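You operate a simulated robot arm through the tools that you are given. There is no shell and no other tool. Be economical: measure what you need, move in short steps, check, and stop when the job is done.

Carry out the task below with a simulated robot arm. There is one attempt and no reset: what you move stays moved.

Task
Plug the vent, close the damper, start the firing that the card names.
Fine: programme and hold time as the firing card says; start comes last; the door stays latched.

Only the result counts: the job must be done as asked and must still hold three seconds after the hand-in. Knocking over, shifting, dropping, spilling or breaking anything else fails it.

Robot
A 7-joint arm with a two-finger parallel gripper, fixed in place. Base frame: the origin is at the foot of the arm, x ahead of it, y to its left, z up. Lengths are in m, angles in degrees, forces in N, time in s.
With the tool pointing down near the work surface it reaches from about 0.34 to 0.74 m from the base axis. Its first joint turns from -115.0 to 115.0 degrees. Payload 3.91 kg.
The TCP is the grasp point between the finger pads, 0.03 m short of the fingertips. In the tool frame z runs along the fingers and y along their closing line. The gripper opens to 0.11 m. The fingers are 0.02 m wide and 0.01 m thick; the gripper's body (0.048 by 0.112 m) begins 0.055 m behind the TCP.
Orientation is that of the tool frame in the base frame, as a unit quaternion [w, x, y, z]. With the fingers straight down and closing along the base's y, the tool's x points along the base's -x, its y along +y and its z along -z.

Tools
- The arm moves only by the tool drive_tool. Its argument "rows" is one flat list of numbers, 6 for each row, row after row: the shift along the tool's x, y, z in m, then the turn, a rotation vector about the tool's x, y, z in degrees. In form: [tx, ty, tz, rx, ry, rz, tx, ty, tz, rx, ry, rz, ...]. A call has 1 to 12 rows; each row shifts and turns the commanded pose from where the row before left it, along the tool's axes as they then stand. "grip" is the closure in counts, from 0 (fully open) to 255 (shut), set as the call begins (left out, the last holds). Each row takes 0.2 s and may step no farther than 0.05 m and 8.6 degrees from the row before; otherwise, or with a gripper value out of range, the whole call is refused. Where a pose cannot be reached the arm comes as near as it can. A force on the tool above 90 N (or 10 N above the force at the start of the call, whichever is more), or a blocked arm, ends the call early, and 0.2 s more pass. The fingers move at their own pace (about 0.108 m/s each) and stop on an object; they squeeze with about 30 N. The grip force told is the motor's: it shows also when the fingers shut on nothing. Time passes only in rows, and 0.2 s behind the last, so rows that do not move let the fingers close. The reply holds the time, the measured pose of the TCP, the force on the tool along the base axes, the opening and the grip force, in the units named above and with some noise, with the torque about the TCP (base axes, N m) and any sound that the robot's microphone picked up.
- Cameras (640 x 400 px; columns grow to the right, rows downward): "scene" is fixed at [0.0494, -0.5016, 1.6651]; the picture's right is [0.88, -0.48, 0.00], its down [-0.27, -0.50, -0.82] and it looks along [0.39, 0.72, -0.57] (base axes); focal length 315 px, centre (320, 200). "wrist" rides on the gripper at [0.072, 0.017, -0.103] in the tool frame; the picture's right is [-0.23, 0.97, 0.00], its down [-0.76, -0.18, -0.62] and it looks along [-0.61, -0.14, 0.78] (tool axes); focal length 222 px, centre (320, 200). There is no depth. A picture from a camera that has moved, and an enlarged one, comes with that camera's place and axes in the base frame and with its lens.
- grab_frame(camera): a new picture of that camera. It takes no simulated time.
- raise_lower(by): slides the trunk up (or, below 0, down) by that many m; the arm rides with it, the base frame stays. It gives what a move gives, with no picture.
- inspect(camera, box): a new picture of the part [left, top, right, bottom] of that camera's present view, enlarged. It takes no simulated time.
- close_job(): hands the job in; it is judged then, once.

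Work in short steps. Places have to be worked out from the pictures, the camera data and where the tool is seen: move nearer, look again, correct. Check each grasp and each placing, and mend what went wrong. You have 120 turns and 76 pictures in all, those below and enlarged ones among them. Open the gripper and draw the arm clear of the work before you hand the job in, unless the task says otherwise; then end with one line.

The tools are called after ">>>" as a command line: name --argument value ..., lists and objects as JSON in quotes. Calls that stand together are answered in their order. drive_tool: Moves the arm, as the interface text tells. Its arguments: {"type":"object","properties":{"rows":{"type":"array","items":{"type":"number"}},"grip":{"type":"number"}},"required":["rows"]} The other tools are called the same way: raise_lower (by) slides the trunk up or down; grab_frame (camera) takes a picture; inspect (camera, box) takes an enlarged picture of a part of a camera's view; close_job () hands the job in.

At the start:

```text
t: 0.0
tool_pos: [0.4623, 0.0268, 1.4636]
orientation: [0.0, 0.0, 1.0, 0.0]
ft_force: [0.4, 0.0, -0.3]
torque: [0.0, 0.0, 0.0]
gripper_width: 0.1099
grasp_force: 0.0
trunk travel left (down, up): [-0.9, 0.09]
```

scene: 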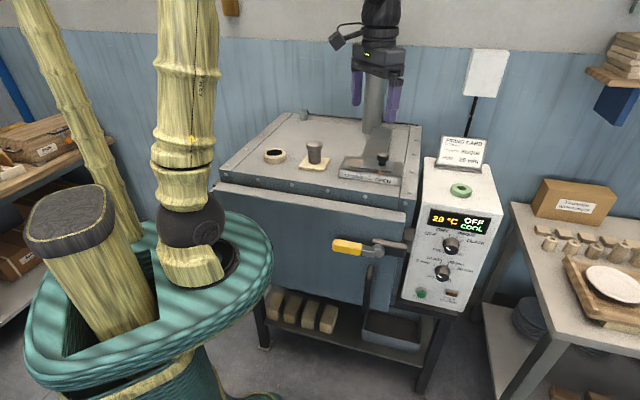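
wrist: 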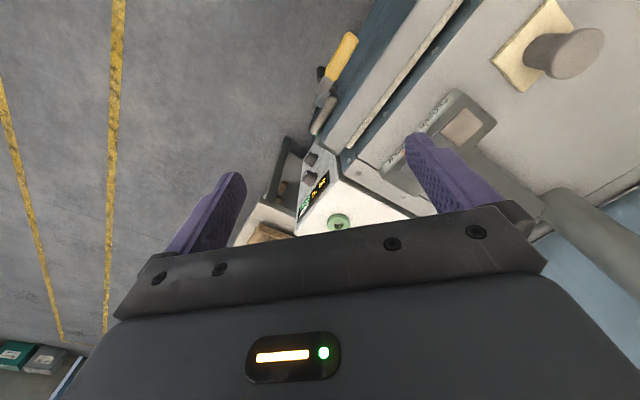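

I start by enlarging the card, the control panel and the kiln top.

>>> inspect --camera "scene" --box '[425, 130, 505, 180]'

>>> inspect --camera "scene" --box '[390, 180, 518, 310]'

>>> inspect --camera "scene" --box '[230, 100, 430, 220]'

```text
8.00 times, centred on (465, 155) of scene
camera zoom: at [0.0494, -0.5016, 1.6651], right [0.88, -0.48, 0.0], down [-0.27, -0.5, -0.82], along [0.39, 0.72, -0.57], focal length 2521 px, centre (-840, 560)
```

zoom: 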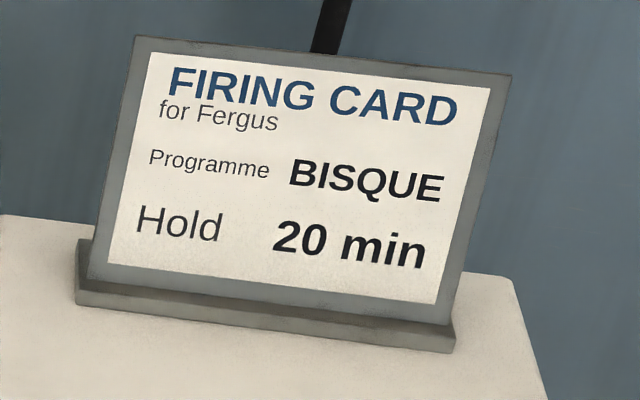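

```text
3.08 times, centred on (454, 245) of scene
camera zoom: at [0.0494, -0.5016, 1.6651], right [0.88, -0.48, 0.0], down [-0.27, -0.5, -0.82], along [0.39, 0.72, -0.57], focal length 970 px, centre (-92, 62)
```

zoom: 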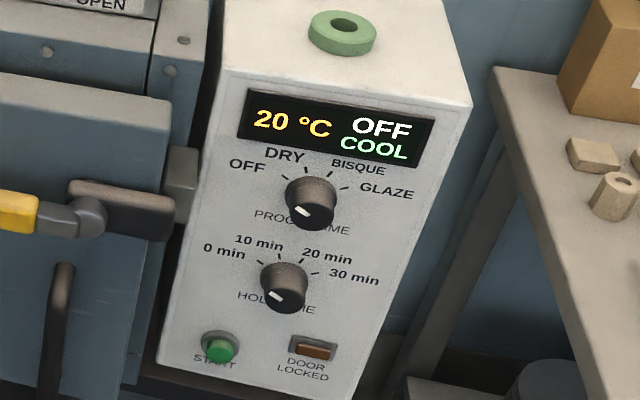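

```text
3.20 times, centred on (330, 160) of scene
camera zoom: at [0.0494, -0.5016, 1.6651], right [0.88, -0.48, 0.0], down [-0.27, -0.5, -0.82], along [0.39, 0.72, -0.57], focal length 1008 px, centre (288, 328)
```

zoom: 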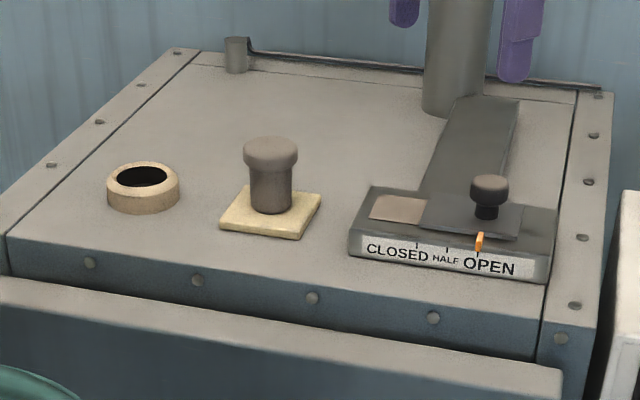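

Card: BISQUE, 20 min. From both pictures I place the plug head near (0.50, 0.37, 1.21), the vent near (0.39, 0.45), and the kiln front faces the arm at 45°. I go over the kiln top at the present height, turn the tool 45° with the kiln, and look.

>>> drive_tool --rows '[0.005, 0.045, 0, 0, 0, 0, 0.005, 0.045, 0, 0, 0, 0, 0.005, 0.045, 0, 0, 0, 0, 0.005, 0.045, 0, 0, 0, 0, 0.005, 0.045, 0, 0, 0, 0, 0.005, 0.045, 0, 0, 0, 0, 0, 0, 0, 0, 0, -7.5, 0, 0, 0, 0, 0, -7.5, 0, 0, 0, 0, 0, -7.5, 0, 0, 0, 0, 0, -7.5, 0, 0, 0, 0, 0, -7.5, 0, 0, 0, 0, 0, -7.5]' --grip 0

>>> grab_frame --camera "wrist"

>>> inspect --camera "scene" --box '[415, 215, 479, 255]'

>>> inspect --camera "scene" --box '[410, 255, 474, 305]'

```text
t: 2.6
tool_pos: [0.4318, 0.297, 1.4631]
orientation: [0.0, -0.384, 0.923, 0.0]
ft_force: [-0.5, -0.4, -0.6]
torque: [0.02, -0.02, 0.03]
gripper_width: 0.1098
grasp_force: 0.1
trunk travel left (down, up): [-0.9, 0.09]
```

```text
70 pictures are left
camera wrist: at [0.3696, 0.2572, 1.5669], right [-0.53, 0.85, 0.0], down [0.66, 0.42, 0.62], along [0.53, 0.33, -0.78], focal length 222 px, centre (320, 200)
```

wrist: 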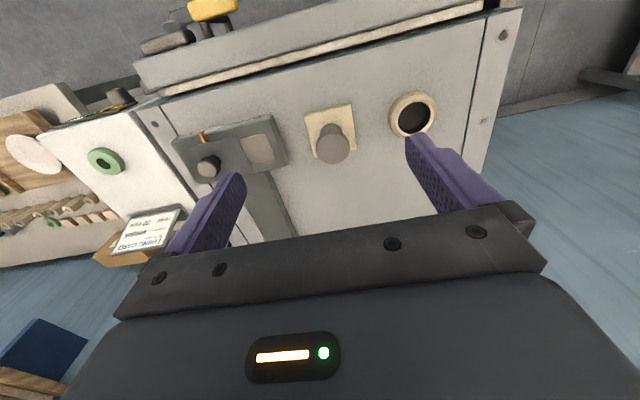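

```text
10.00 times, centred on (447, 235) of scene
camera zoom: at [0.0494, -0.5016, 1.6651], right [0.88, -0.48, 0.0], down [-0.27, -0.5, -0.82], along [0.39, 0.72, -0.57], focal length 3152 px, centre (-950, -150)
```

zoom: 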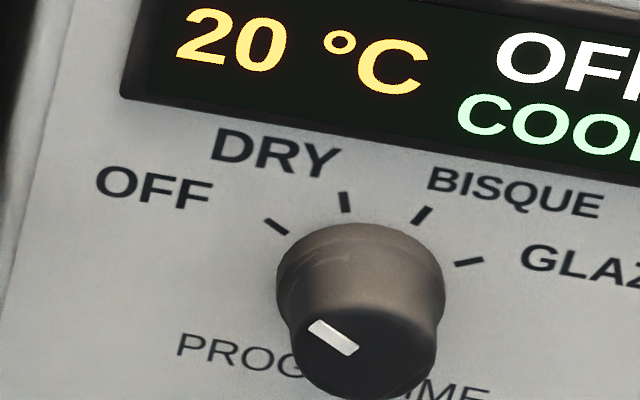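

```text
8.00 times, centred on (442, 280) of scene
camera zoom: at [0.0494, -0.5016, 1.6651], right [0.88, -0.48, 0.0], down [-0.27, -0.5, -0.82], along [0.39, 0.72, -0.57], focal length 2521 px, centre (-656, -440)
```

zoom: 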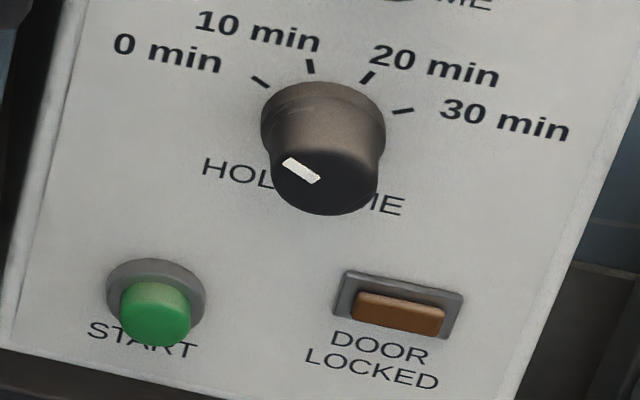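

The kiln axes are confirmed at 45°, the plug head at about (0.499, 0.367, 1.214) and the vent at about (0.393, 0.472). I move above the plug and look at it closer.

>>> drive_tool --rows '[-0.0242, 0.0005, 0.04, 0, 0, 0, -0.0242, 0.0005, 0.04, 0, 0, 0, -0.0242, 0.0005, 0.04, 0, 0, 0, -0.0242, 0.0005, 0.03, 0, 0, 0]'

>>> grab_frame --camera "wrist"

>>> inspect --camera "scene" --box '[250, 100, 360, 180]'

```text
t: 3.6
tool_pos: [0.4999, 0.3663, 1.3117]
orientation: [0.0, -0.382, 0.924, 0.0]
ft_force: [-0.1, 0.5, -1.3]
torque: [0.01, 0.02, -0.02]
gripper_width: 0.1102
grasp_force: 0.1
trunk travel left (down, up): [-0.9, 0.09]
```

```text
67 pictures are left
camera wrist: at [0.4381, 0.3273, 1.4157], right [-0.53, 0.85, 0.0], down [0.66, 0.41, 0.62], along [0.53, 0.33, -0.78], focal length 222 px, centre (320, 200)
```

wrist: 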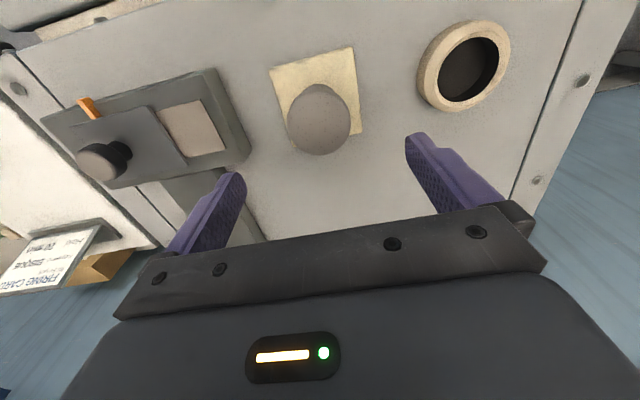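

```text
5.00 times, centred on (305, 140) of scene
camera zoom: at [0.0494, -0.5016, 1.6651], right [0.88, -0.48, 0.0], down [-0.27, -0.5, -0.82], along [0.39, 0.72, -0.57], focal length 1576 px, centre (395, 500)
```

zoom: 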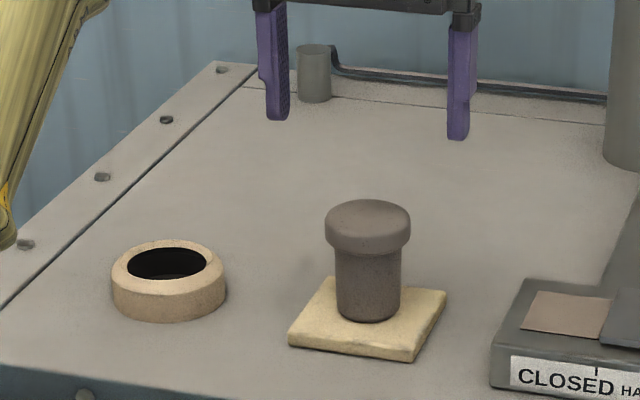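

The head is about 57 mm wide and 16 mm tall, the shank about 44 mm, and the ring's outside about 82 mm. I grip the head with the fingertips only, so they will not land on the ring: down to TCP z≈1.23, then close.

>>> drive_tool --rows '[0.001, 0, 0.04, 0, 0, 0, 0.001, 0, 0.0415, 0, 0, 0]'

>>> inspect --camera "scene" --box '[270, 80, 390, 180]'

>>> grab_frame --camera "wrist"

```text
t: 4.2
tool_pos: [0.497, 0.3637, 1.2301]
orientation: [0.001, -0.383, 0.924, 0.0]
ft_force: [0.4, 0.1, -0.3]
torque: [-0.02, 0.04, -0.02]
gripper_width: 0.1101
grasp_force: 0.1
trunk travel left (down, up): [-0.9, 0.09]
```

```text
4.00 times, centred on (330, 130) of scene
camera zoom: at [0.0494, -0.5016, 1.6651], right [0.88, -0.48, 0.0], down [-0.27, -0.5, -0.82], along [0.39, 0.72, -0.57], focal length 1261 px, centre (280, 480)
```

zoom: 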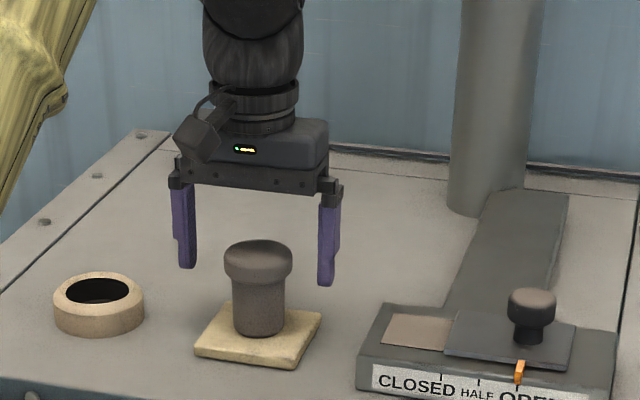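

```text
64 pictures are left
camera wrist: at [0.4346, 0.3252, 1.3351], right [-0.53, 0.85, 0.0], down [0.66, 0.41, 0.62], along [0.53, 0.33, -0.78], focal length 222 px, centre (320, 200)
```

wrist: 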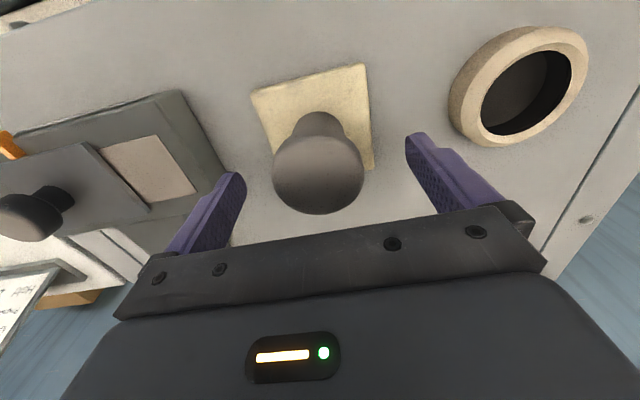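

The fingers straddle the head and are centred. The tips look to be about 4 mm below the head's underside, so I rise 4 mm and close.

>>> drive_tool --rows '[0, 0, -0.004, 0, 0, 0, 0, 0, 0, 0, 0, 0, 0, 0, 0, 0, 0, 0, 0, 0, 0, 0, 0, 0]' --grip 255

>>> inspect --camera "scene" --box '[270, 110, 350, 180]'

```text
t: 5.2
tool_pos: [0.4969, 0.364, 1.2361]
orientation: [0.0, -0.383, 0.924, 0.0]
ft_force: [0.8, 0.6, 0.9]
torque: [0.01, 0.01, 0.0]
gripper_width: 0.057
grasp_force: 30.2
trunk travel left (down, up): [-0.9, 0.09]
```

```text
5.71 times, centred on (310, 145) of scene
camera zoom: at [0.0494, -0.5016, 1.6651], right [0.88, -0.48, 0.0], down [-0.27, -0.5, -0.82], along [0.39, 0.72, -0.57], focal length 1801 px, centre (377, 514)
```

zoom: 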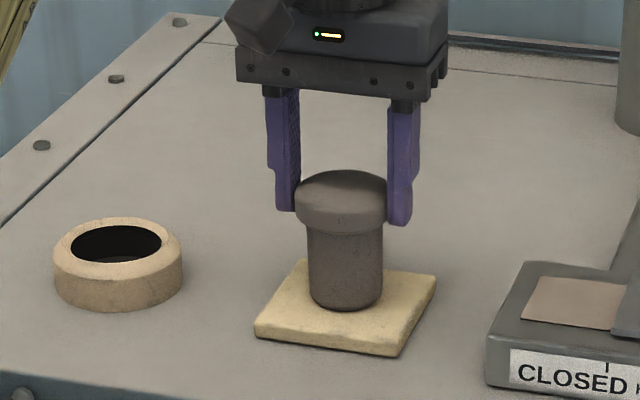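

Good grip (57 mm, tips level with the head's underside). I lift 9 cm.

>>> drive_tool --rows '[0, 0, -0.02, 0, 0, 0, 0, 0, -0.035, 0, 0, 0, 0, 0, -0.035, 0, 0, 0]'

>>> inspect --camera "scene" --box '[250, 90, 350, 170]'

>>> grab_frame --camera "wrist"

```text
t: 6.0
tool_pos: [0.497, 0.3645, 1.3271]
orientation: [0.0, -0.383, 0.924, 0.001]
ft_force: [0.4, -0.3, -1.0]
torque: [0.01, -0.02, 0.02]
gripper_width: 0.0572
grasp_force: 30.0
trunk travel left (down, up): [-0.9, 0.09]
```

```text
5.00 times, centred on (300, 130) of scene
camera zoom: at [0.0494, -0.5016, 1.6651], right [0.88, -0.48, 0.0], down [-0.27, -0.5, -0.82], along [0.39, 0.72, -0.57], focal length 1576 px, centre (420, 550)
```

zoom: 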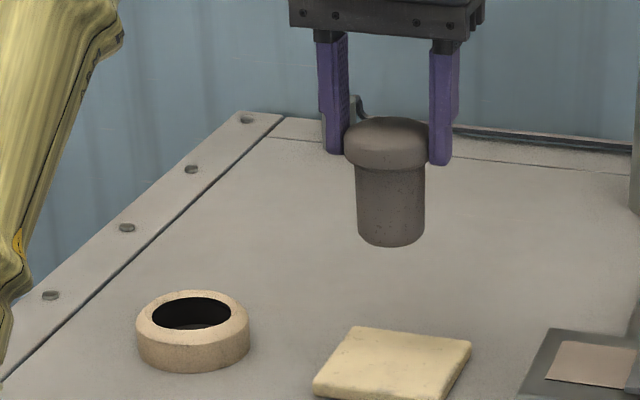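

```text
61 pictures are left
camera wrist: at [0.4347, 0.3243, 1.431], right [-0.53, 0.85, 0.0], down [0.66, 0.41, 0.62], along [0.53, 0.33, -0.78], focal length 222 px, centre (320, 200)
```

wrist: 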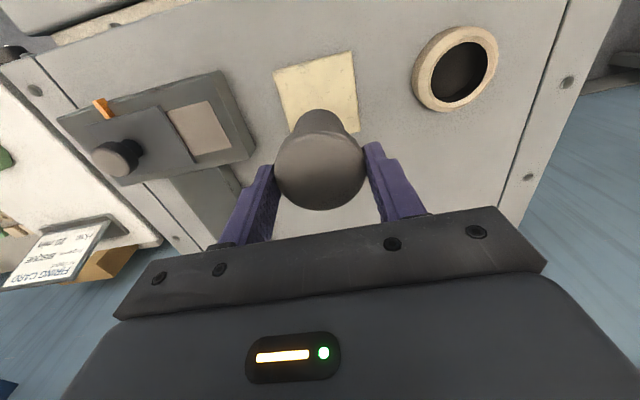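

The vent comes out at (0.390, 0.469) with its top at z≈1.16, and the plug's bottom is at about 1.23. I move sideways over the ring and check.

>>> drive_tool --rows '[0.0005, 0.0374, 0, 0, 0, 0, 0.0005, 0.0374, 0, 0, 0, 0, 0.0004, 0.0374, 0, 0, 0, 0, 0.0004, 0.0374, 0, 0, 0, 0, 0, 0, 0.02, 0, 0, 0]'

>>> inspect --camera "scene" --box '[230, 90, 330, 170]'

>>> grab_frame --camera "wrist"

```text
t: 7.2
tool_pos: [0.3921, 0.469, 1.3054]
orientation: [0.0, -0.383, 0.924, 0.0]
ft_force: [-0.4, -0.3, -1.8]
torque: [0.01, 0.01, 0.03]
gripper_width: 0.0572
grasp_force: 30.1
trunk travel left (down, up): [-0.9, 0.09]
```

```text
5.00 times, centred on (280, 130) of scene
camera zoom: at [0.0494, -0.5016, 1.6651], right [0.88, -0.48, 0.0], down [-0.27, -0.5, -0.82], along [0.39, 0.72, -0.57], focal length 1576 px, centre (520, 550)
```

zoom: 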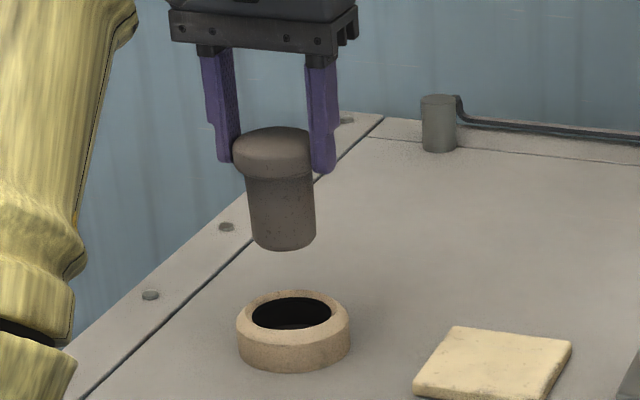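

```text
59 pictures are left
camera wrist: at [0.3295, 0.43, 1.4091], right [-0.53, 0.85, 0.0], down [0.66, 0.41, 0.62], along [0.53, 0.33, -0.78], focal length 222 px, centre (320, 200)
```

wrist: 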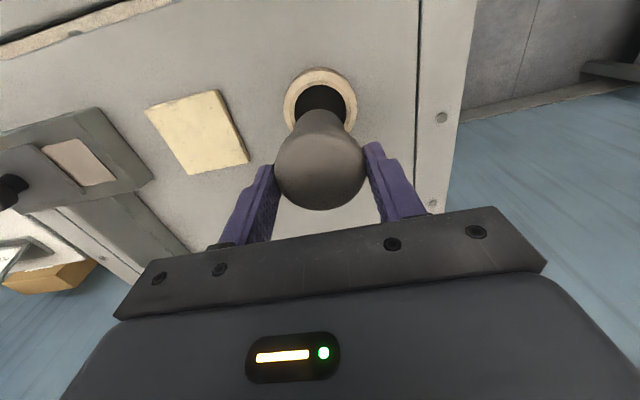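

Plug and ring line up in both views within about 2 mm. I lower 7 cm so the shank enters and check.

>>> drive_tool --rows '[0, 0, 0.03, 0, 0, 0, 0, 0, 0.02, 0, 0, 0, 0, 0, 0.01, 0, 0, 0, 0, 0, 0.01, 0, 0, 0]'

>>> inspect --camera "scene" --box '[230, 100, 330, 180]'

>>> grab_frame --camera "wrist"

```text
t: 8.2
tool_pos: [0.3902, 0.4669, 1.2357]
orientation: [-0.001, -0.382, 0.924, 0.0]
ft_force: [0.6, -0.2, -2.0]
torque: [0.01, 0.0, 0.0]
gripper_width: 0.057
grasp_force: 30.3
trunk travel left (down, up): [-0.9, 0.09]
```

```text
5.00 times, centred on (280, 140) of scene
camera zoom: at [0.0494, -0.5016, 1.6651], right [0.88, -0.48, 0.0], down [-0.27, -0.5, -0.82], along [0.39, 0.72, -0.57], focal length 1576 px, centre (520, 500)
```

zoom: 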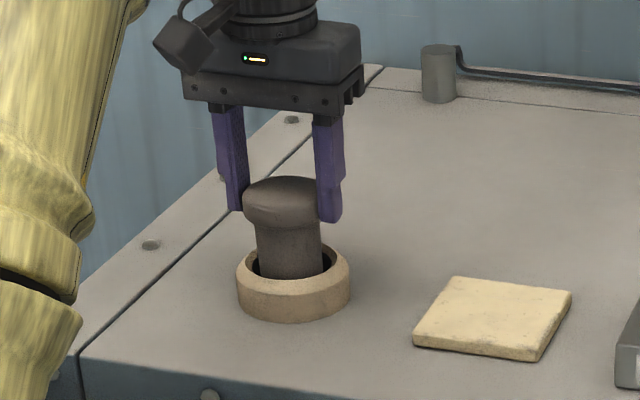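

```text
57 pictures are left
camera wrist: at [0.3283, 0.4281, 1.339], right [-0.53, 0.85, 0.0], down [0.66, 0.41, 0.62], along [0.53, 0.33, -0.78], focal length 222 px, centre (320, 200)
```

wrist: 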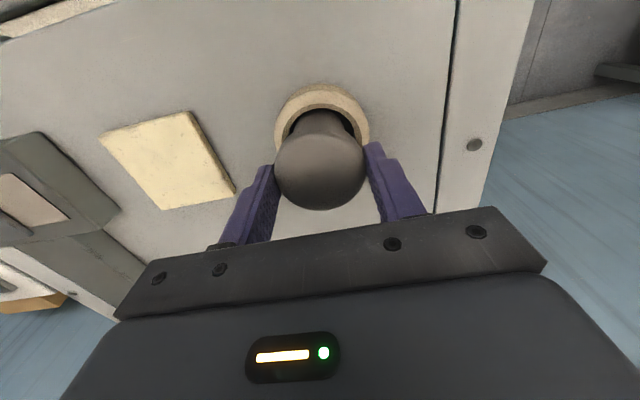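

The shank is inside the ring with clearance all round. I lower further in small rows, watching force.

>>> drive_tool --rows '[0, 0, 0.012, 0, 0, 0, 0, 0, 0.012, 0, 0, 0, 0, 0, 0.008, 0, 0, 0]'

>>> inspect --camera "scene" --box '[240, 110, 320, 170]'

```text
t: 9.0
tool_pos: [0.3888, 0.4689, 1.2064]
orientation: [0.002, -0.382, 0.924, 0.002]
ft_force: [1.5, 2.2, 22.7]
torque: [0.03, -0.03, 0.0]
gripper_width: 0.0572
grasp_force: 30.3
trunk travel left (down, up): [-0.9, 0.09]
```

```text
6.67 times, centred on (280, 140) of scene
camera zoom: at [0.0494, -0.5016, 1.6651], right [0.88, -0.48, 0.0], down [-0.27, -0.5, -0.82], along [0.39, 0.72, -0.57], focal length 2101 px, centre (587, 600)
```

zoom: 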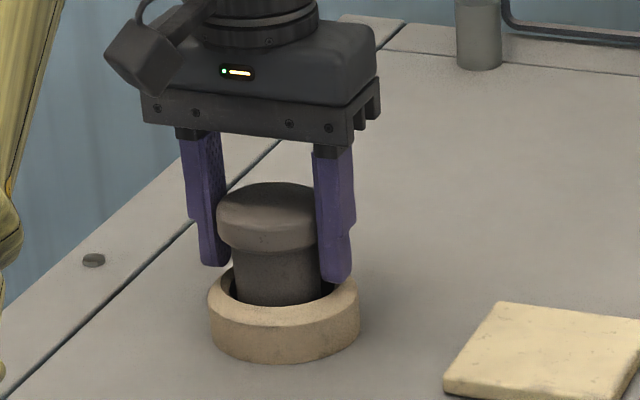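

Contact at 23 N, nearly central by the torque, with the head still about 2 cm above the ring, and the plug slid up a little in the fingers. I look from the wrist before deciding.

>>> inspect --camera "wrist" --box '[240, 70, 400, 220]'

>>> inspect --camera "scene" --box '[258, 128, 298, 158]'

```text
2.67 times, centred on (320, 145) of wrist
camera zoom: at [0.3273, 0.4284, 1.3089], right [-0.53, 0.85, 0.0], down [0.66, 0.41, 0.63], along [0.53, 0.33, -0.78], focal length 592 px, centre (320, 347)
```

zoom: 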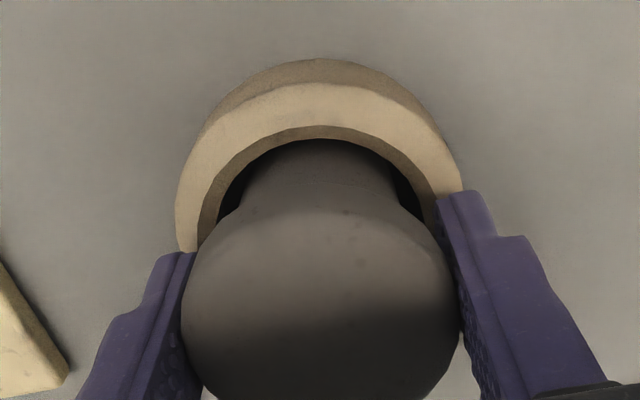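

```text
13.33 times, centred on (278, 143) of scene
camera zoom: at [0.0494, -0.5016, 1.6651], right [0.88, -0.48, 0.0], down [-0.27, -0.5, -0.82], along [0.39, 0.72, -0.57], focal length 4202 px, centre (880, 960)
```

zoom: 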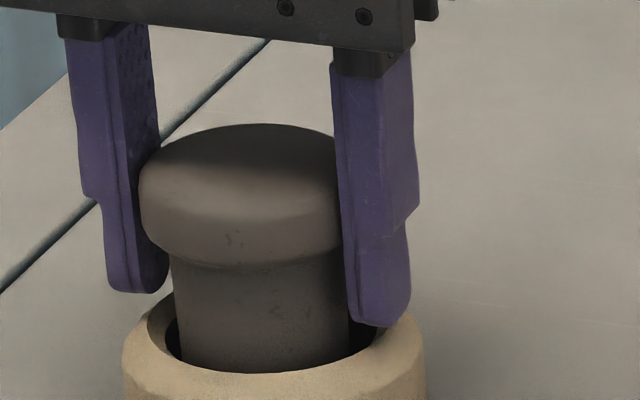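

Combining the ring/shank offsets in both views with the torque, the plug sits about 5 mm too far toward the kiln front. I raise 1.2 cm, shift back 5 mm and 1 mm right, and lower again gently.

>>> drive_tool --rows '[0, 0, -0.012, 0, 0, 0, -0.005, -0.001, 0, 0, 0, 0, 0, 0, 0.008, 0, 0, 0, 0, 0, 0, 0, 0, 0]'

>>> inspect --camera "scene" --box '[248, 120, 312, 160]'

>>> inspect --camera "wrist" --box '[240, 70, 400, 170]'

```text
t: 10.0
tool_pos: [0.3939, 0.4724, 1.2072]
orientation: [-0.002, -0.383, 0.924, 0.0]
ft_force: [1.3, 0.3, -1.3]
torque: [0.0, -0.01, 0.02]
gripper_width: 0.057
grasp_force: 29.5
trunk travel left (down, up): [-0.9, 0.09]
```

```text
10.00 times, centred on (280, 140) of scene
camera zoom: at [0.0494, -0.5016, 1.6651], right [0.88, -0.48, 0.0], down [-0.27, -0.5, -0.82], along [0.39, 0.72, -0.57], focal length 3152 px, centre (720, 800)
```

zoom: 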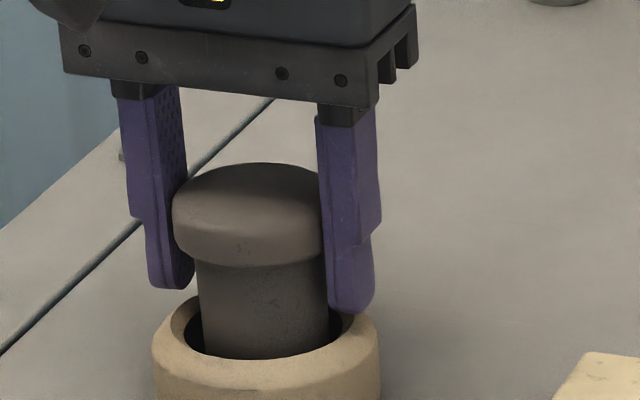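

```text
4.00 times, centred on (320, 120) of wrist
camera zoom: at [0.3318, 0.4321, 1.3112], right [-0.53, 0.85, 0.0], down [0.66, 0.41, 0.62], along [0.53, 0.33, -0.78], focal length 888 px, centre (320, 520)
```

zoom: 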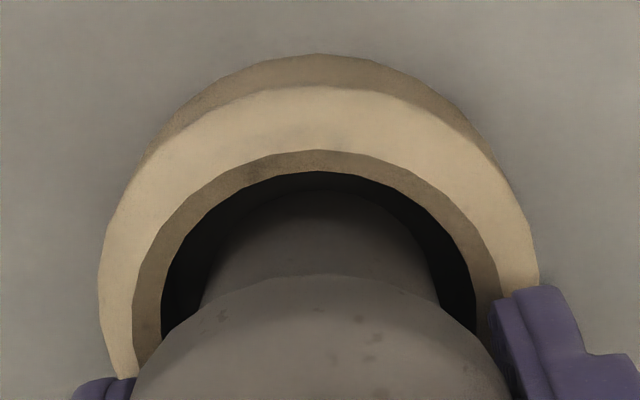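

Now the shank is centred in the ring in both views. I lower a few millimetres at a time.

>>> drive_tool --rows '[0, 0, 0.004, 0, 0, 0, 0, 0, 0.004, 0, 0, 0, 0, 0, 0.003, 0, 0, 0]'

>>> inspect --camera "scene" --box '[248, 120, 312, 160]'

```text
t: 10.8
tool_pos: [0.3933, 0.4717, 1.1994]
orientation: [0.003, -0.383, 0.924, 0.001]
ft_force: [2.8, 1.6, 23.1]
torque: [0.09, -0.1, -0.01]
gripper_width: 0.0571
grasp_force: 30.0
trunk travel left (down, up): [-0.9, 0.09]
```

```text
10.00 times, centred on (280, 140) of scene
camera zoom: at [0.0494, -0.5016, 1.6651], right [0.88, -0.48, 0.0], down [-0.27, -0.5, -0.82], along [0.39, 0.72, -0.57], focal length 3152 px, centre (720, 800)
```

zoom: 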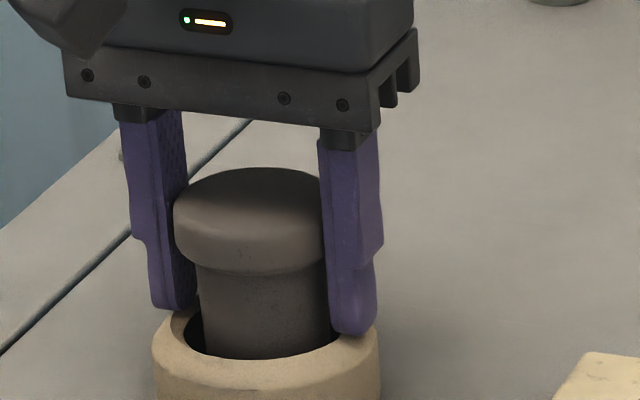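

The plug's bottom seems stopped at about the kiln-top level inside the ring. I lift it out and back a little so the wrist camera can look down into the hole.

>>> drive_tool --rows '[0, 0, -0.03, 0, 0, 0, 0, 0, -0.04, 0, 0, 0, -0.035, 0, -0.04, 0, 0, 0, -0.035, 0, -0.02, 0, 0, 0]'

>>> grab_frame --camera "wrist"

>>> inspect --camera "scene" --box '[240, 90, 320, 170]'

```text
refused: row 3 steps farther than a row can; nothing moved
```

```text
50 pictures are left
camera wrist: at [0.3315, 0.4315, 1.3025], right [-0.53, 0.85, 0.0], down [0.66, 0.41, 0.63], along [0.53, 0.33, -0.78], focal length 222 px, centre (320, 200)
```

wrist: 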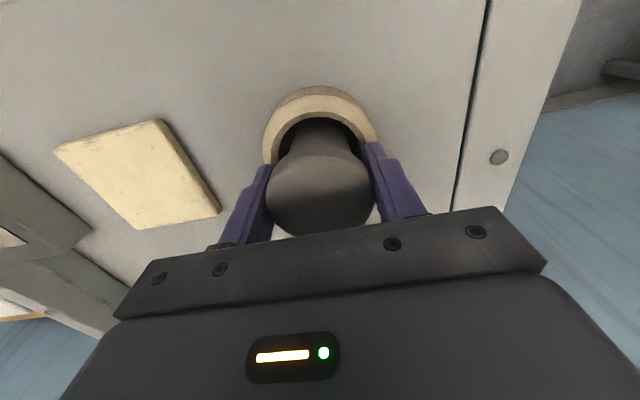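

```text
5.00 times, centred on (280, 130) of scene
camera zoom: at [0.0494, -0.5016, 1.6651], right [0.88, -0.48, 0.0], down [-0.27, -0.5, -0.82], along [0.39, 0.72, -0.57], focal length 1576 px, centre (520, 550)
```

zoom: 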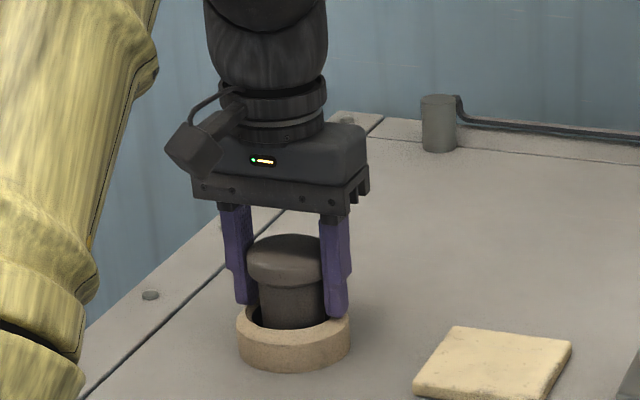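

The call was refused because one row was too long. I repeat with shorter rows.

>>> drive_tool --rows '[0, 0, -0.03, 0, 0, 0, 0, 0, -0.04, 0, 0, 0, -0.03, 0, -0.03, 0, 0, 0, -0.035, 0, -0.02, 0, 0, 0]'

>>> inspect --camera "wrist" --box '[240, 0, 400, 100]'

>>> inspect --camera "scene" --box '[248, 130, 312, 170]'

```text
t: 11.8
tool_pos: [0.4421, 0.518, 1.3179]
orientation: [-0.001, -0.383, 0.924, -0.001]
ft_force: [0.0, 0.2, -2.5]
torque: [-0.04, 0.02, 0.0]
gripper_width: 0.0571
grasp_force: 30.2
trunk travel left (down, up): [-0.9, 0.09]
```

```text
4.00 times, centred on (320, 50) of wrist
camera zoom: at [0.3798, 0.4796, 1.4216], right [-0.53, 0.85, 0.0], down [0.67, 0.42, 0.62], along [0.53, 0.33, -0.78], focal length 888 px, centre (320, 800)
```

zoom: 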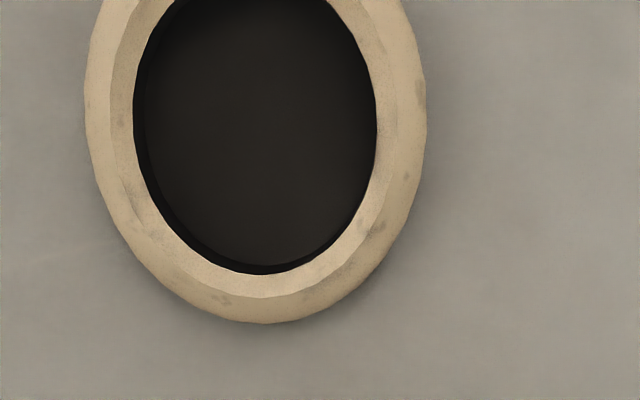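

```text
10.00 times, centred on (280, 150) of scene
camera zoom: at [0.0494, -0.5016, 1.6651], right [0.88, -0.48, 0.0], down [-0.27, -0.5, -0.82], along [0.39, 0.72, -0.57], focal length 3152 px, centre (720, 700)
```

zoom: 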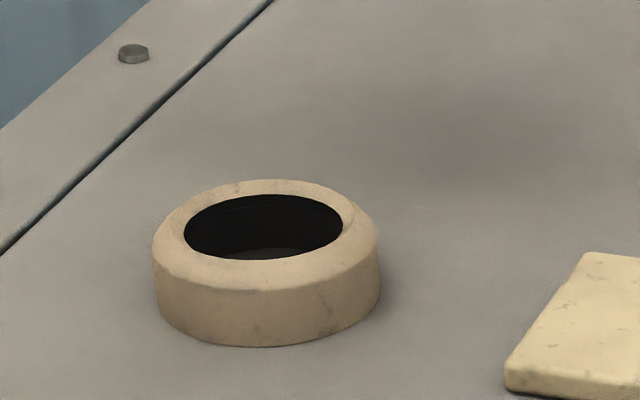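

The vent is a shallow socket: its floor is about 22 mm below the rim, so the plug was simply standing on that floor. I return it to the centred spot and set it down.

>>> drive_tool --rows '[0.035, 0, 0.02, 0, 0, 0, 0.03, 0, 0.03, 0, 0, 0, 0, 0, 0.035, 0, 0, 0, 0, 0, 0.02, 0, 0, 0, 0, 0, 0.0135, 0, 0, 0, 0, 0, 0, 0, 0, 0]'

>>> inspect --camera "scene" --box '[248, 125, 312, 165]'

```text
t: 13.2
tool_pos: [0.3951, 0.4728, 1.1998]
orientation: [0.0, -0.382, 0.924, 0.0]
ft_force: [0.1, 0.5, 2.2]
torque: [0.08, -0.04, -0.02]
gripper_width: 0.0571
grasp_force: 30.0
trunk travel left (down, up): [-0.9, 0.09]
```

```text
10.00 times, centred on (280, 145) of scene
camera zoom: at [0.0494, -0.5016, 1.6651], right [0.88, -0.48, 0.0], down [-0.27, -0.5, -0.82], along [0.39, 0.72, -0.57], focal length 3152 px, centre (720, 750)
```

zoom: 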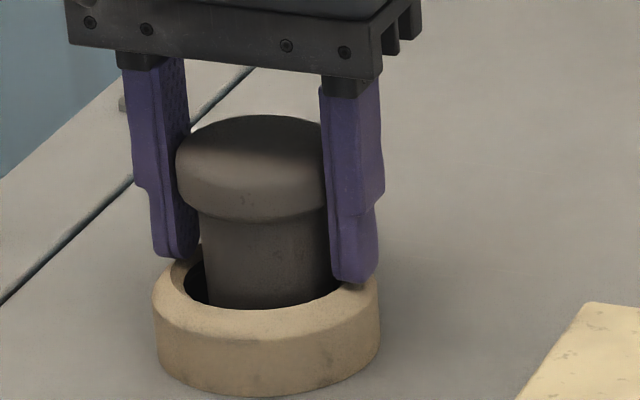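

Light contact (2 N), centred. I release, settle and rise, then check.

>>> drive_tool --rows '[0, 0, 0, 0, 0, 0, 0, 0, 0, 0, 0, 0, 0, 0, 0, 0, 0, 0, 0, 0, -0.04, 0, 0, 0, 0, 0, -0.045, 0, 0, 0, 0, 0, -0.03, 0, 0, 0]' --grip 0

>>> inspect --camera "scene" --box '[248, 125, 312, 165]'

>>> grab_frame --camera "wrist"

```text
t: 14.6
tool_pos: [0.3955, 0.4728, 1.3131]
orientation: [0.0, -0.383, 0.924, -0.001]
ft_force: [0.1, 0.0, 0.2]
torque: [0.01, -0.02, -0.03]
gripper_width: 0.1101
grasp_force: 0.1
trunk travel left (down, up): [-0.9, 0.09]
```

```text
10.00 times, centred on (280, 145) of scene
camera zoom: at [0.0494, -0.5016, 1.6651], right [0.88, -0.48, 0.0], down [-0.27, -0.5, -0.82], along [0.39, 0.72, -0.57], focal length 3152 px, centre (720, 750)
```

zoom: 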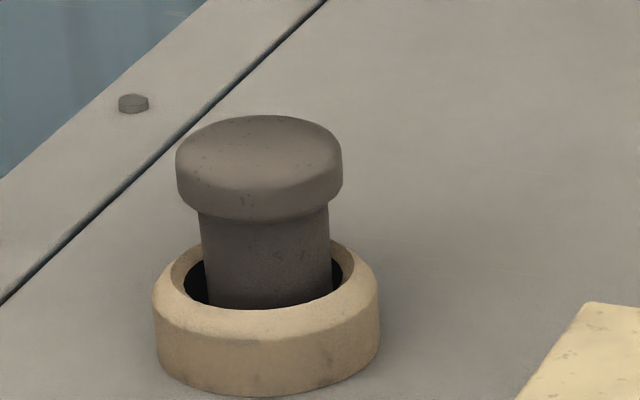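

```text
44 pictures are left
camera wrist: at [0.3326, 0.4328, 1.4166], right [-0.53, 0.85, 0.0], down [0.66, 0.41, 0.62], along [0.53, 0.33, -0.78], focal length 222 px, centre (320, 200)
```

wrist: 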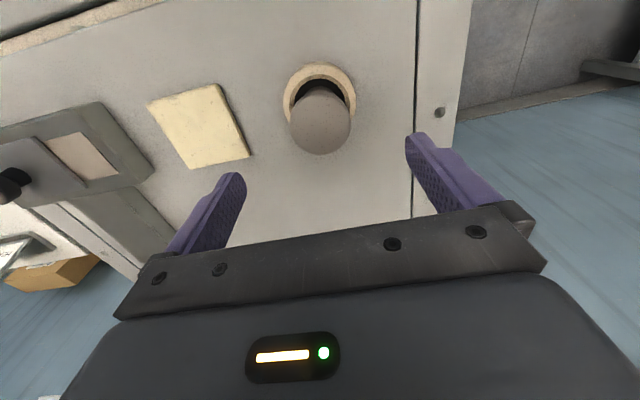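

The plug stands centred in the vent socket. The damper knob top triangulates to (0.652, 0.192, 1.214), so I go over it at this height.

>>> drive_tool --rows '[0.0021, -0.0475, 0, 0, 0, 0, 0.0021, -0.0475, 0, 0, 0, 0, 0.0021, -0.0475, 0, 0, 0, 0, 0.0021, -0.0475, 0, 0, 0, 0, 0.0021, -0.0475, 0, 0, 0, 0, 0.0021, -0.0475, 0, 0, 0, 0, 0.0021, -0.0475, 0, 0, 0, 0, 0.0021, -0.0475, 0, 0, 0, 0]'

>>> grab_frame --camera "wrist"

>>> inspect --camera "scene" --box '[330, 80, 450, 200]'

```text
t: 16.4
tool_pos: [0.6509, 0.1895, 1.3145]
orientation: [0.0, -0.382, 0.924, 0.0]
ft_force: [0.1, 0.9, 0.3]
torque: [0.0, 0.02, 0.05]
gripper_width: 0.1098
grasp_force: 0.0
trunk travel left (down, up): [-0.9, 0.09]
```

```text
43 pictures are left
camera wrist: at [0.5894, 0.1506, 1.4188], right [-0.53, 0.85, 0.0], down [0.66, 0.41, 0.62], along [0.53, 0.33, -0.78], focal length 222 px, centre (320, 200)
```

wrist: 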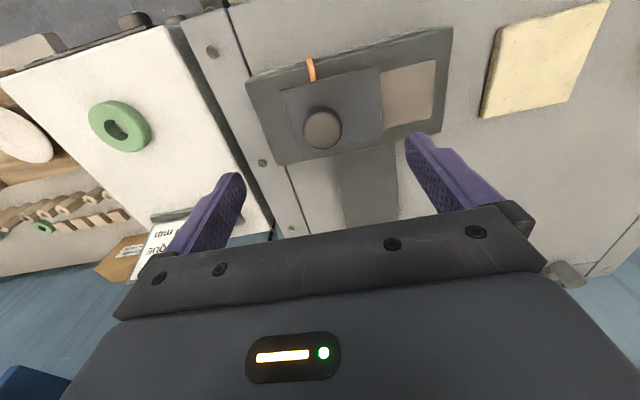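

```text
3.33 times, centred on (390, 140) of scene
camera zoom: at [0.0494, -0.5016, 1.6651], right [0.88, -0.48, 0.0], down [-0.27, -0.5, -0.82], along [0.39, 0.72, -0.57], focal length 1050 px, centre (87, 400)
```

zoom: 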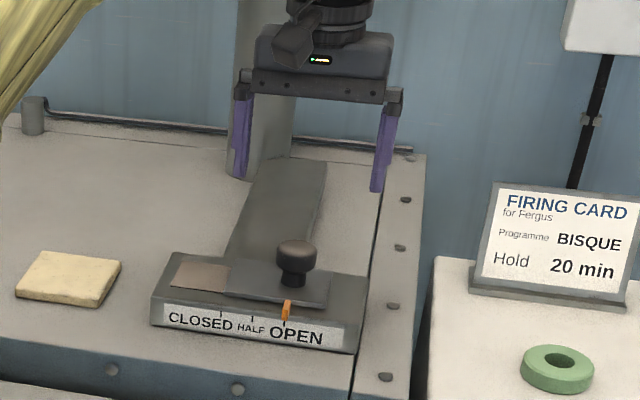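

The knob is 4.5 mm further back than the tool. I correct, descend to z≈1.216 and close on it.

>>> drive_tool --rows '[-0.0045, 0.001, 0.04, 0, 0, 0, 0, 0, 0.035, 0, 0, 0, 0, 0, 0.0235, 0, 0, 0]'

>>> inspect --camera "scene" --box '[335, 110, 431, 200]'

```text
t: 17.2
tool_pos: [0.6548, 0.197, 1.2146]
orientation: [0.0, -0.383, 0.924, 0.0]
ft_force: [0.1, -0.2, -0.1]
torque: [-0.01, 0.0, 0.0]
gripper_width: 0.1102
grasp_force: 0.0
trunk travel left (down, up): [-0.9, 0.09]
```

```text
4.44 times, centred on (383, 155) of scene
camera zoom: at [0.0494, -0.5016, 1.6651], right [0.88, -0.48, 0.0], down [-0.27, -0.5, -0.82], along [0.39, 0.72, -0.57], focal length 1401 px, centre (40, 400)
```

zoom: 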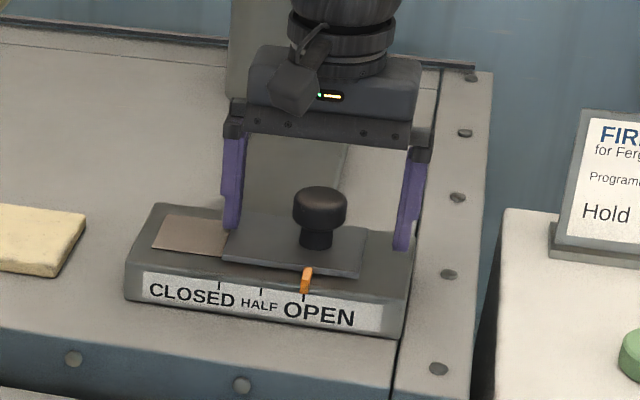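

The fingers straddle the knob without touching. I close on it and slide halfway.

>>> drive_tool --rows '[0, 0, 0, 0, 0, 0, 0, 0, 0, 0, 0, 0, 0, 0, 0, 0, 0, 0, 0, 0, 0, 0, 0, 0, 0, 0.01, 0, 0, 0, 0, 0, 0.01, 0, 0, 0, 0, 0, 0.01, 0, 0, 0, 0, 0, 0.01, 0, 0, 0, 0]' --grip 255

>>> inspect --camera "scene" --box '[335, 120, 431, 200]'

```text
t: 19.0
tool_pos: [0.6243, 0.2249, 1.2151]
orientation: [0.001, -0.383, 0.924, -0.001]
ft_force: [2.1, 2.3, 5.0]
torque: [-0.82, 0.52, -0.13]
gripper_width: 0.0372
grasp_force: 45.3
trunk travel left (down, up): [-0.9, 0.09]
```

```text
5.00 times, centred on (383, 160) of scene
camera zoom: at [0.0494, -0.5016, 1.6651], right [0.88, -0.48, 0.0], down [-0.27, -0.5, -0.82], along [0.39, 0.72, -0.57], focal length 1576 px, centre (5, 400)
```

zoom: 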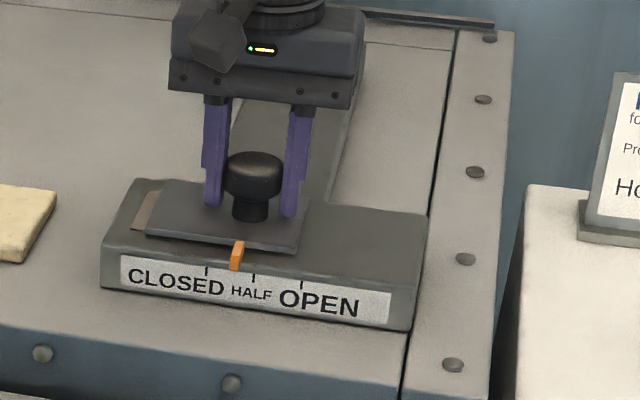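

The slide follows; the pointer is past HALF with about 19 mm to go. I push on gently to the CLOSED mark.

>>> drive_tool --rows '[0, 0.008, 0, 0, 0, 0, 0, 0.006, 0, 0, 0, 0, 0, 0.005, 0, 0, 0, 0, 0, 0, 0, 0, 0, 0]'

>>> inspect --camera "scene" --box '[335, 120, 431, 200]'

```text
t: 20.0
tool_pos: [0.6139, 0.2373, 1.2154]
orientation: [0.002, -0.384, 0.923, 0.0]
ft_force: [8.7, 5.9, 14.4]
torque: [-0.19, -0.07, 0.08]
gripper_width: 0.0372
grasp_force: 44.7
trunk travel left (down, up): [-0.9, 0.09]
```

```text
5.00 times, centred on (383, 160) of scene
camera zoom: at [0.0494, -0.5016, 1.6651], right [0.88, -0.48, 0.0], down [-0.27, -0.5, -0.82], along [0.39, 0.72, -0.57], focal length 1576 px, centre (5, 400)
```

zoom: 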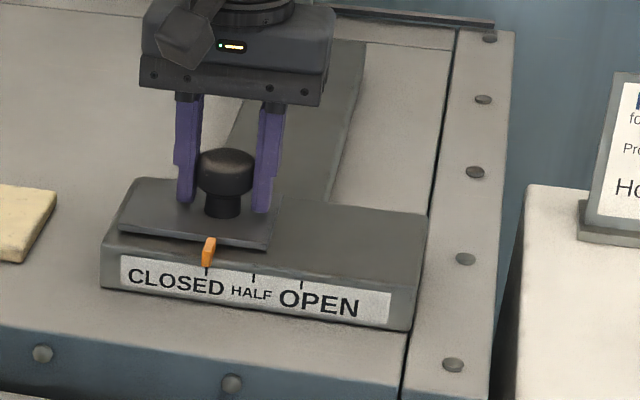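

The pointer stands on CLOSED. I release the knob, rise clear and check.

>>> drive_tool --rows '[0, 0, 0, 0, 0, 0, 0, 0, 0, 0, 0, 0, 0, 0, 0, 0, 0, 0, 0, 0, -0.03, 0, 0, 0, 0, 0, -0.04, 0, 0, 0, 0, 0, -0.03, 0, 0, 0]' --grip 0

>>> inspect --camera "scene" --box '[335, 120, 431, 200]'

```text
t: 21.4
tool_pos: [0.6126, 0.2367, 1.3129]
orientation: [0.0, -0.383, 0.924, 0.001]
ft_force: [-0.8, 0.3, 0.7]
torque: [-0.04, 0.02, -0.02]
gripper_width: 0.1099
grasp_force: 0.1
trunk travel left (down, up): [-0.9, 0.09]
```

```text
5.00 times, centred on (383, 160) of scene
camera zoom: at [0.0494, -0.5016, 1.6651], right [0.88, -0.48, 0.0], down [-0.27, -0.5, -0.82], along [0.39, 0.72, -0.57], focal length 1576 px, centre (5, 400)
```

zoom: 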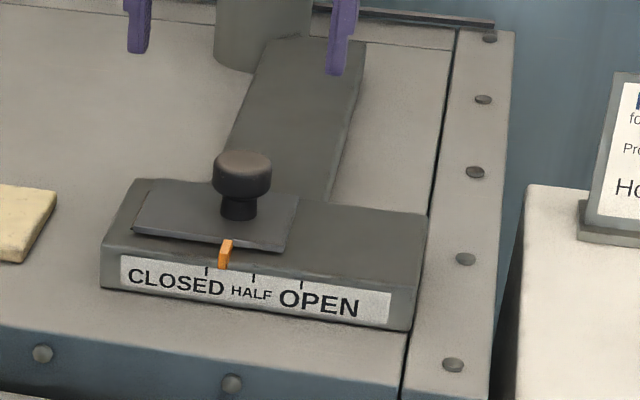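

On release the slide came back about 11 mm. I will close the fingers and push the knob from its right side instead, so that releasing cannot drag it.

>>> drive_tool --rows '[-0.001, -0.03, 0, 0, 0, 0, 0, -0.026, 0, 0, 0, 0, 0, 0, 0, 0, 0, 0, 0, 0, 0.04, 0, 0, 0, 0, 0, 0.035, 0, 0, 0, 0, 0, 0.022, 0, 0, 0]' --grip 255

>>> inspect --camera "scene" --box '[335, 120, 431, 200]'

```text
t: 22.8
tool_pos: [0.6538, 0.1971, 1.2157]
orientation: [-0.001, -0.384, 0.923, -0.001]
ft_force: [0.5, 0.3, 0.2]
torque: [-0.01, -0.02, -0.02]
gripper_width: 0.0
grasp_force: 29.8
trunk travel left (down, up): [-0.9, 0.09]
```

```text
5.00 times, centred on (383, 160) of scene
camera zoom: at [0.0494, -0.5016, 1.6651], right [0.88, -0.48, 0.0], down [-0.27, -0.5, -0.82], along [0.39, 0.72, -0.57], focal length 1576 px, centre (5, 400)
```

zoom: 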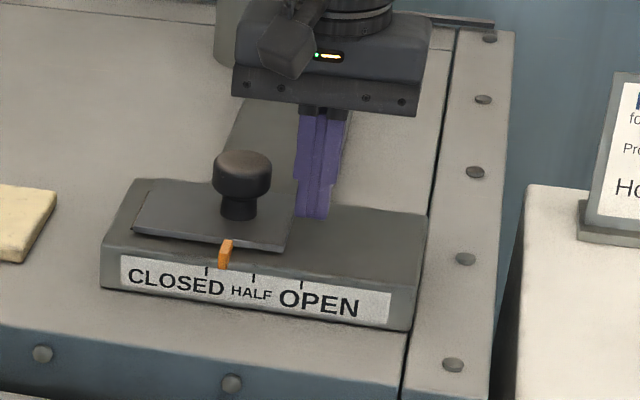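

The closed fingers stand to the knob's right. I push 30 mm toward CLOSED.

>>> drive_tool --rows '[0, 0.012, 0, 0, 0, 0, 0, 0.008, 0, 0, 0, 0, 0, 0.006, 0, 0, 0, 0, 0, 0.004, 0, 0, 0, 0]'

>>> inspect --camera "scene" --box '[335, 120, 431, 200]'

```text
t: 23.8
tool_pos: [0.6328, 0.2155, 1.215]
orientation: [0.0, -0.382, 0.924, -0.001]
ft_force: [10.4, -10.9, -1.3]
torque: [-0.02, -0.04, 0.02]
gripper_width: 0.0
grasp_force: 29.9
trunk travel left (down, up): [-0.9, 0.09]
```

```text
5.00 times, centred on (383, 160) of scene
camera zoom: at [0.0494, -0.5016, 1.6651], right [0.88, -0.48, 0.0], down [-0.27, -0.5, -0.82], along [0.39, 0.72, -0.57], focal length 1576 px, centre (5, 400)
```

zoom: 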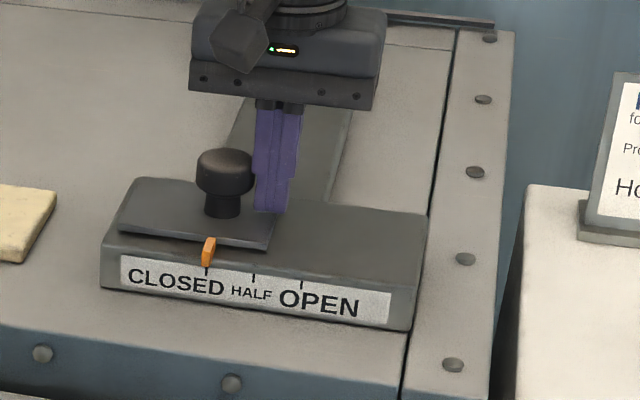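

The pointer is at CLOSED, with 15 N against the finger. I press 3 mm more to feel for the end stop, then draw off to the right.

>>> drive_tool --rows '[0, 0.003, 0, 0, 0, 0, 0, 0, 0, 0, 0, 0]'

>>> drive_tool --rows '[0, -0.01, 0, 0, 0, 0, 0, -0.02, 0, 0, 0, 0, 0, 0, -0.04, 0, 0, 0, 0, 0, -0.04, 0, 0, 0]'

>>> inspect --camera "scene" --box '[335, 120, 431, 200]'

```text
t: 24.4
tool_pos: [0.6335, 0.2165, 1.2175]
orientation: [0.0, -0.381, 0.924, 0.0]
ft_force: [21.8, -20.2, 1.4]
torque: [-0.01, -0.02, 0.04]
gripper_width: 0.0
grasp_force: 30.1
trunk travel left (down, up): [-0.9, 0.09]
```

```text
t: 25.4
tool_pos: [0.6496, 0.2012, 1.2971]
orientation: [-0.001, -0.384, 0.923, 0.0]
ft_force: [1.0, -0.4, 0.7]
torque: [0.02, 0.01, 0.02]
gripper_width: 0.0
grasp_force: 30.0
trunk travel left (down, up): [-0.9, 0.09]
```

```text
5.00 times, centred on (383, 160) of scene
camera zoom: at [0.0494, -0.5016, 1.6651], right [0.88, -0.48, 0.0], down [-0.27, -0.5, -0.82], along [0.39, 0.72, -0.57], focal length 1576 px, centre (5, 400)
```

zoom: 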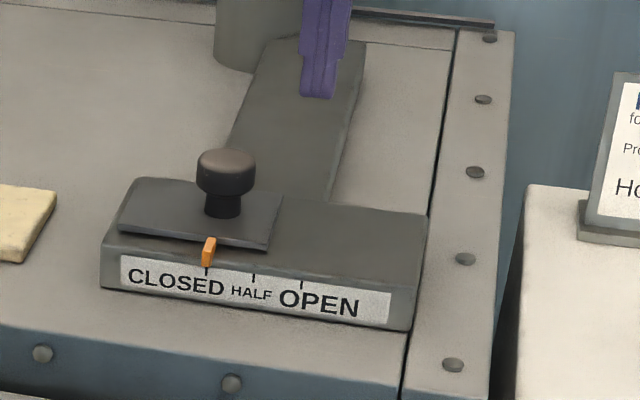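

The damper is closed against its stop and stays there. I now draw back in front of the control panel, still at this height.

>>> drive_tool --rows '[0.0375, -0.0225, 0, 0, 0, 0, 0.0375, -0.0225, 0, 0, 0, 0, 0.0375, -0.0225, 0, 0, 0, 0, 0.0375, -0.0225, 0, 0, 0, 0, 0.0375, -0.0225, 0, 0, 0, 0, 0.0375, -0.0225, 0, 0, 0, 0, 0.0375, -0.0225, 0, 0, 0, 0, 0.0375, -0.0225, 0, 0, 0, 0]'

```text
t: 27.2
tool_pos: [0.5637, -0.1419, 1.2978]
orientation: [0.001, -0.382, 0.924, 0.0]
ft_force: [0.2, 0.9, -0.2]
torque: [0.02, -0.01, 0.01]
gripper_width: 0.0004
grasp_force: 30.0
trunk travel left (down, up): [-0.9, 0.09]
```

Now I pitch the tool toward the panel, half the way first.

>>> drive_tool --rows '[0, 0, 0, 0, -7.5, 0, 0, 0, 0, 0, -7.5, 0, 0, 0, 0, 0, -7.5, 0, 0, 0, 0, 0, -7.5, 0, 0, 0, 0, 0, -7.5, 0, 0, 0, 0, 0, -7.5, 0]'

>>> grab_frame --camera "scene"

```text
t: 28.6
tool_pos: [0.5657, -0.1421, 1.2968]
orientation: [0.355, -0.351, 0.854, 0.146]
ft_force: [-0.7, 0.3, 0.5]
torque: [-0.03, 0.0, 0.01]
gripper_width: 0.0
grasp_force: 29.9
trunk travel left (down, up): [-0.9, 0.09]
```

```text
34 pictures are left
```

scene: 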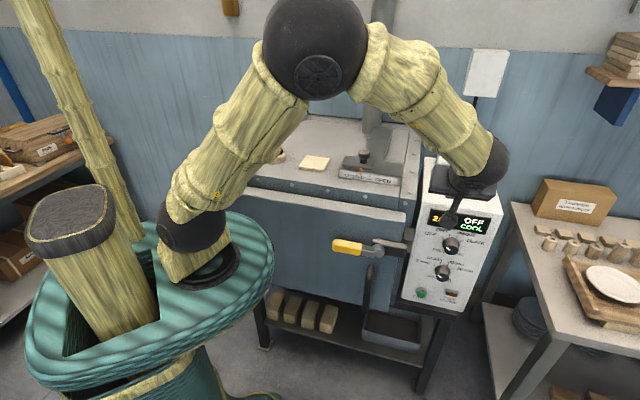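

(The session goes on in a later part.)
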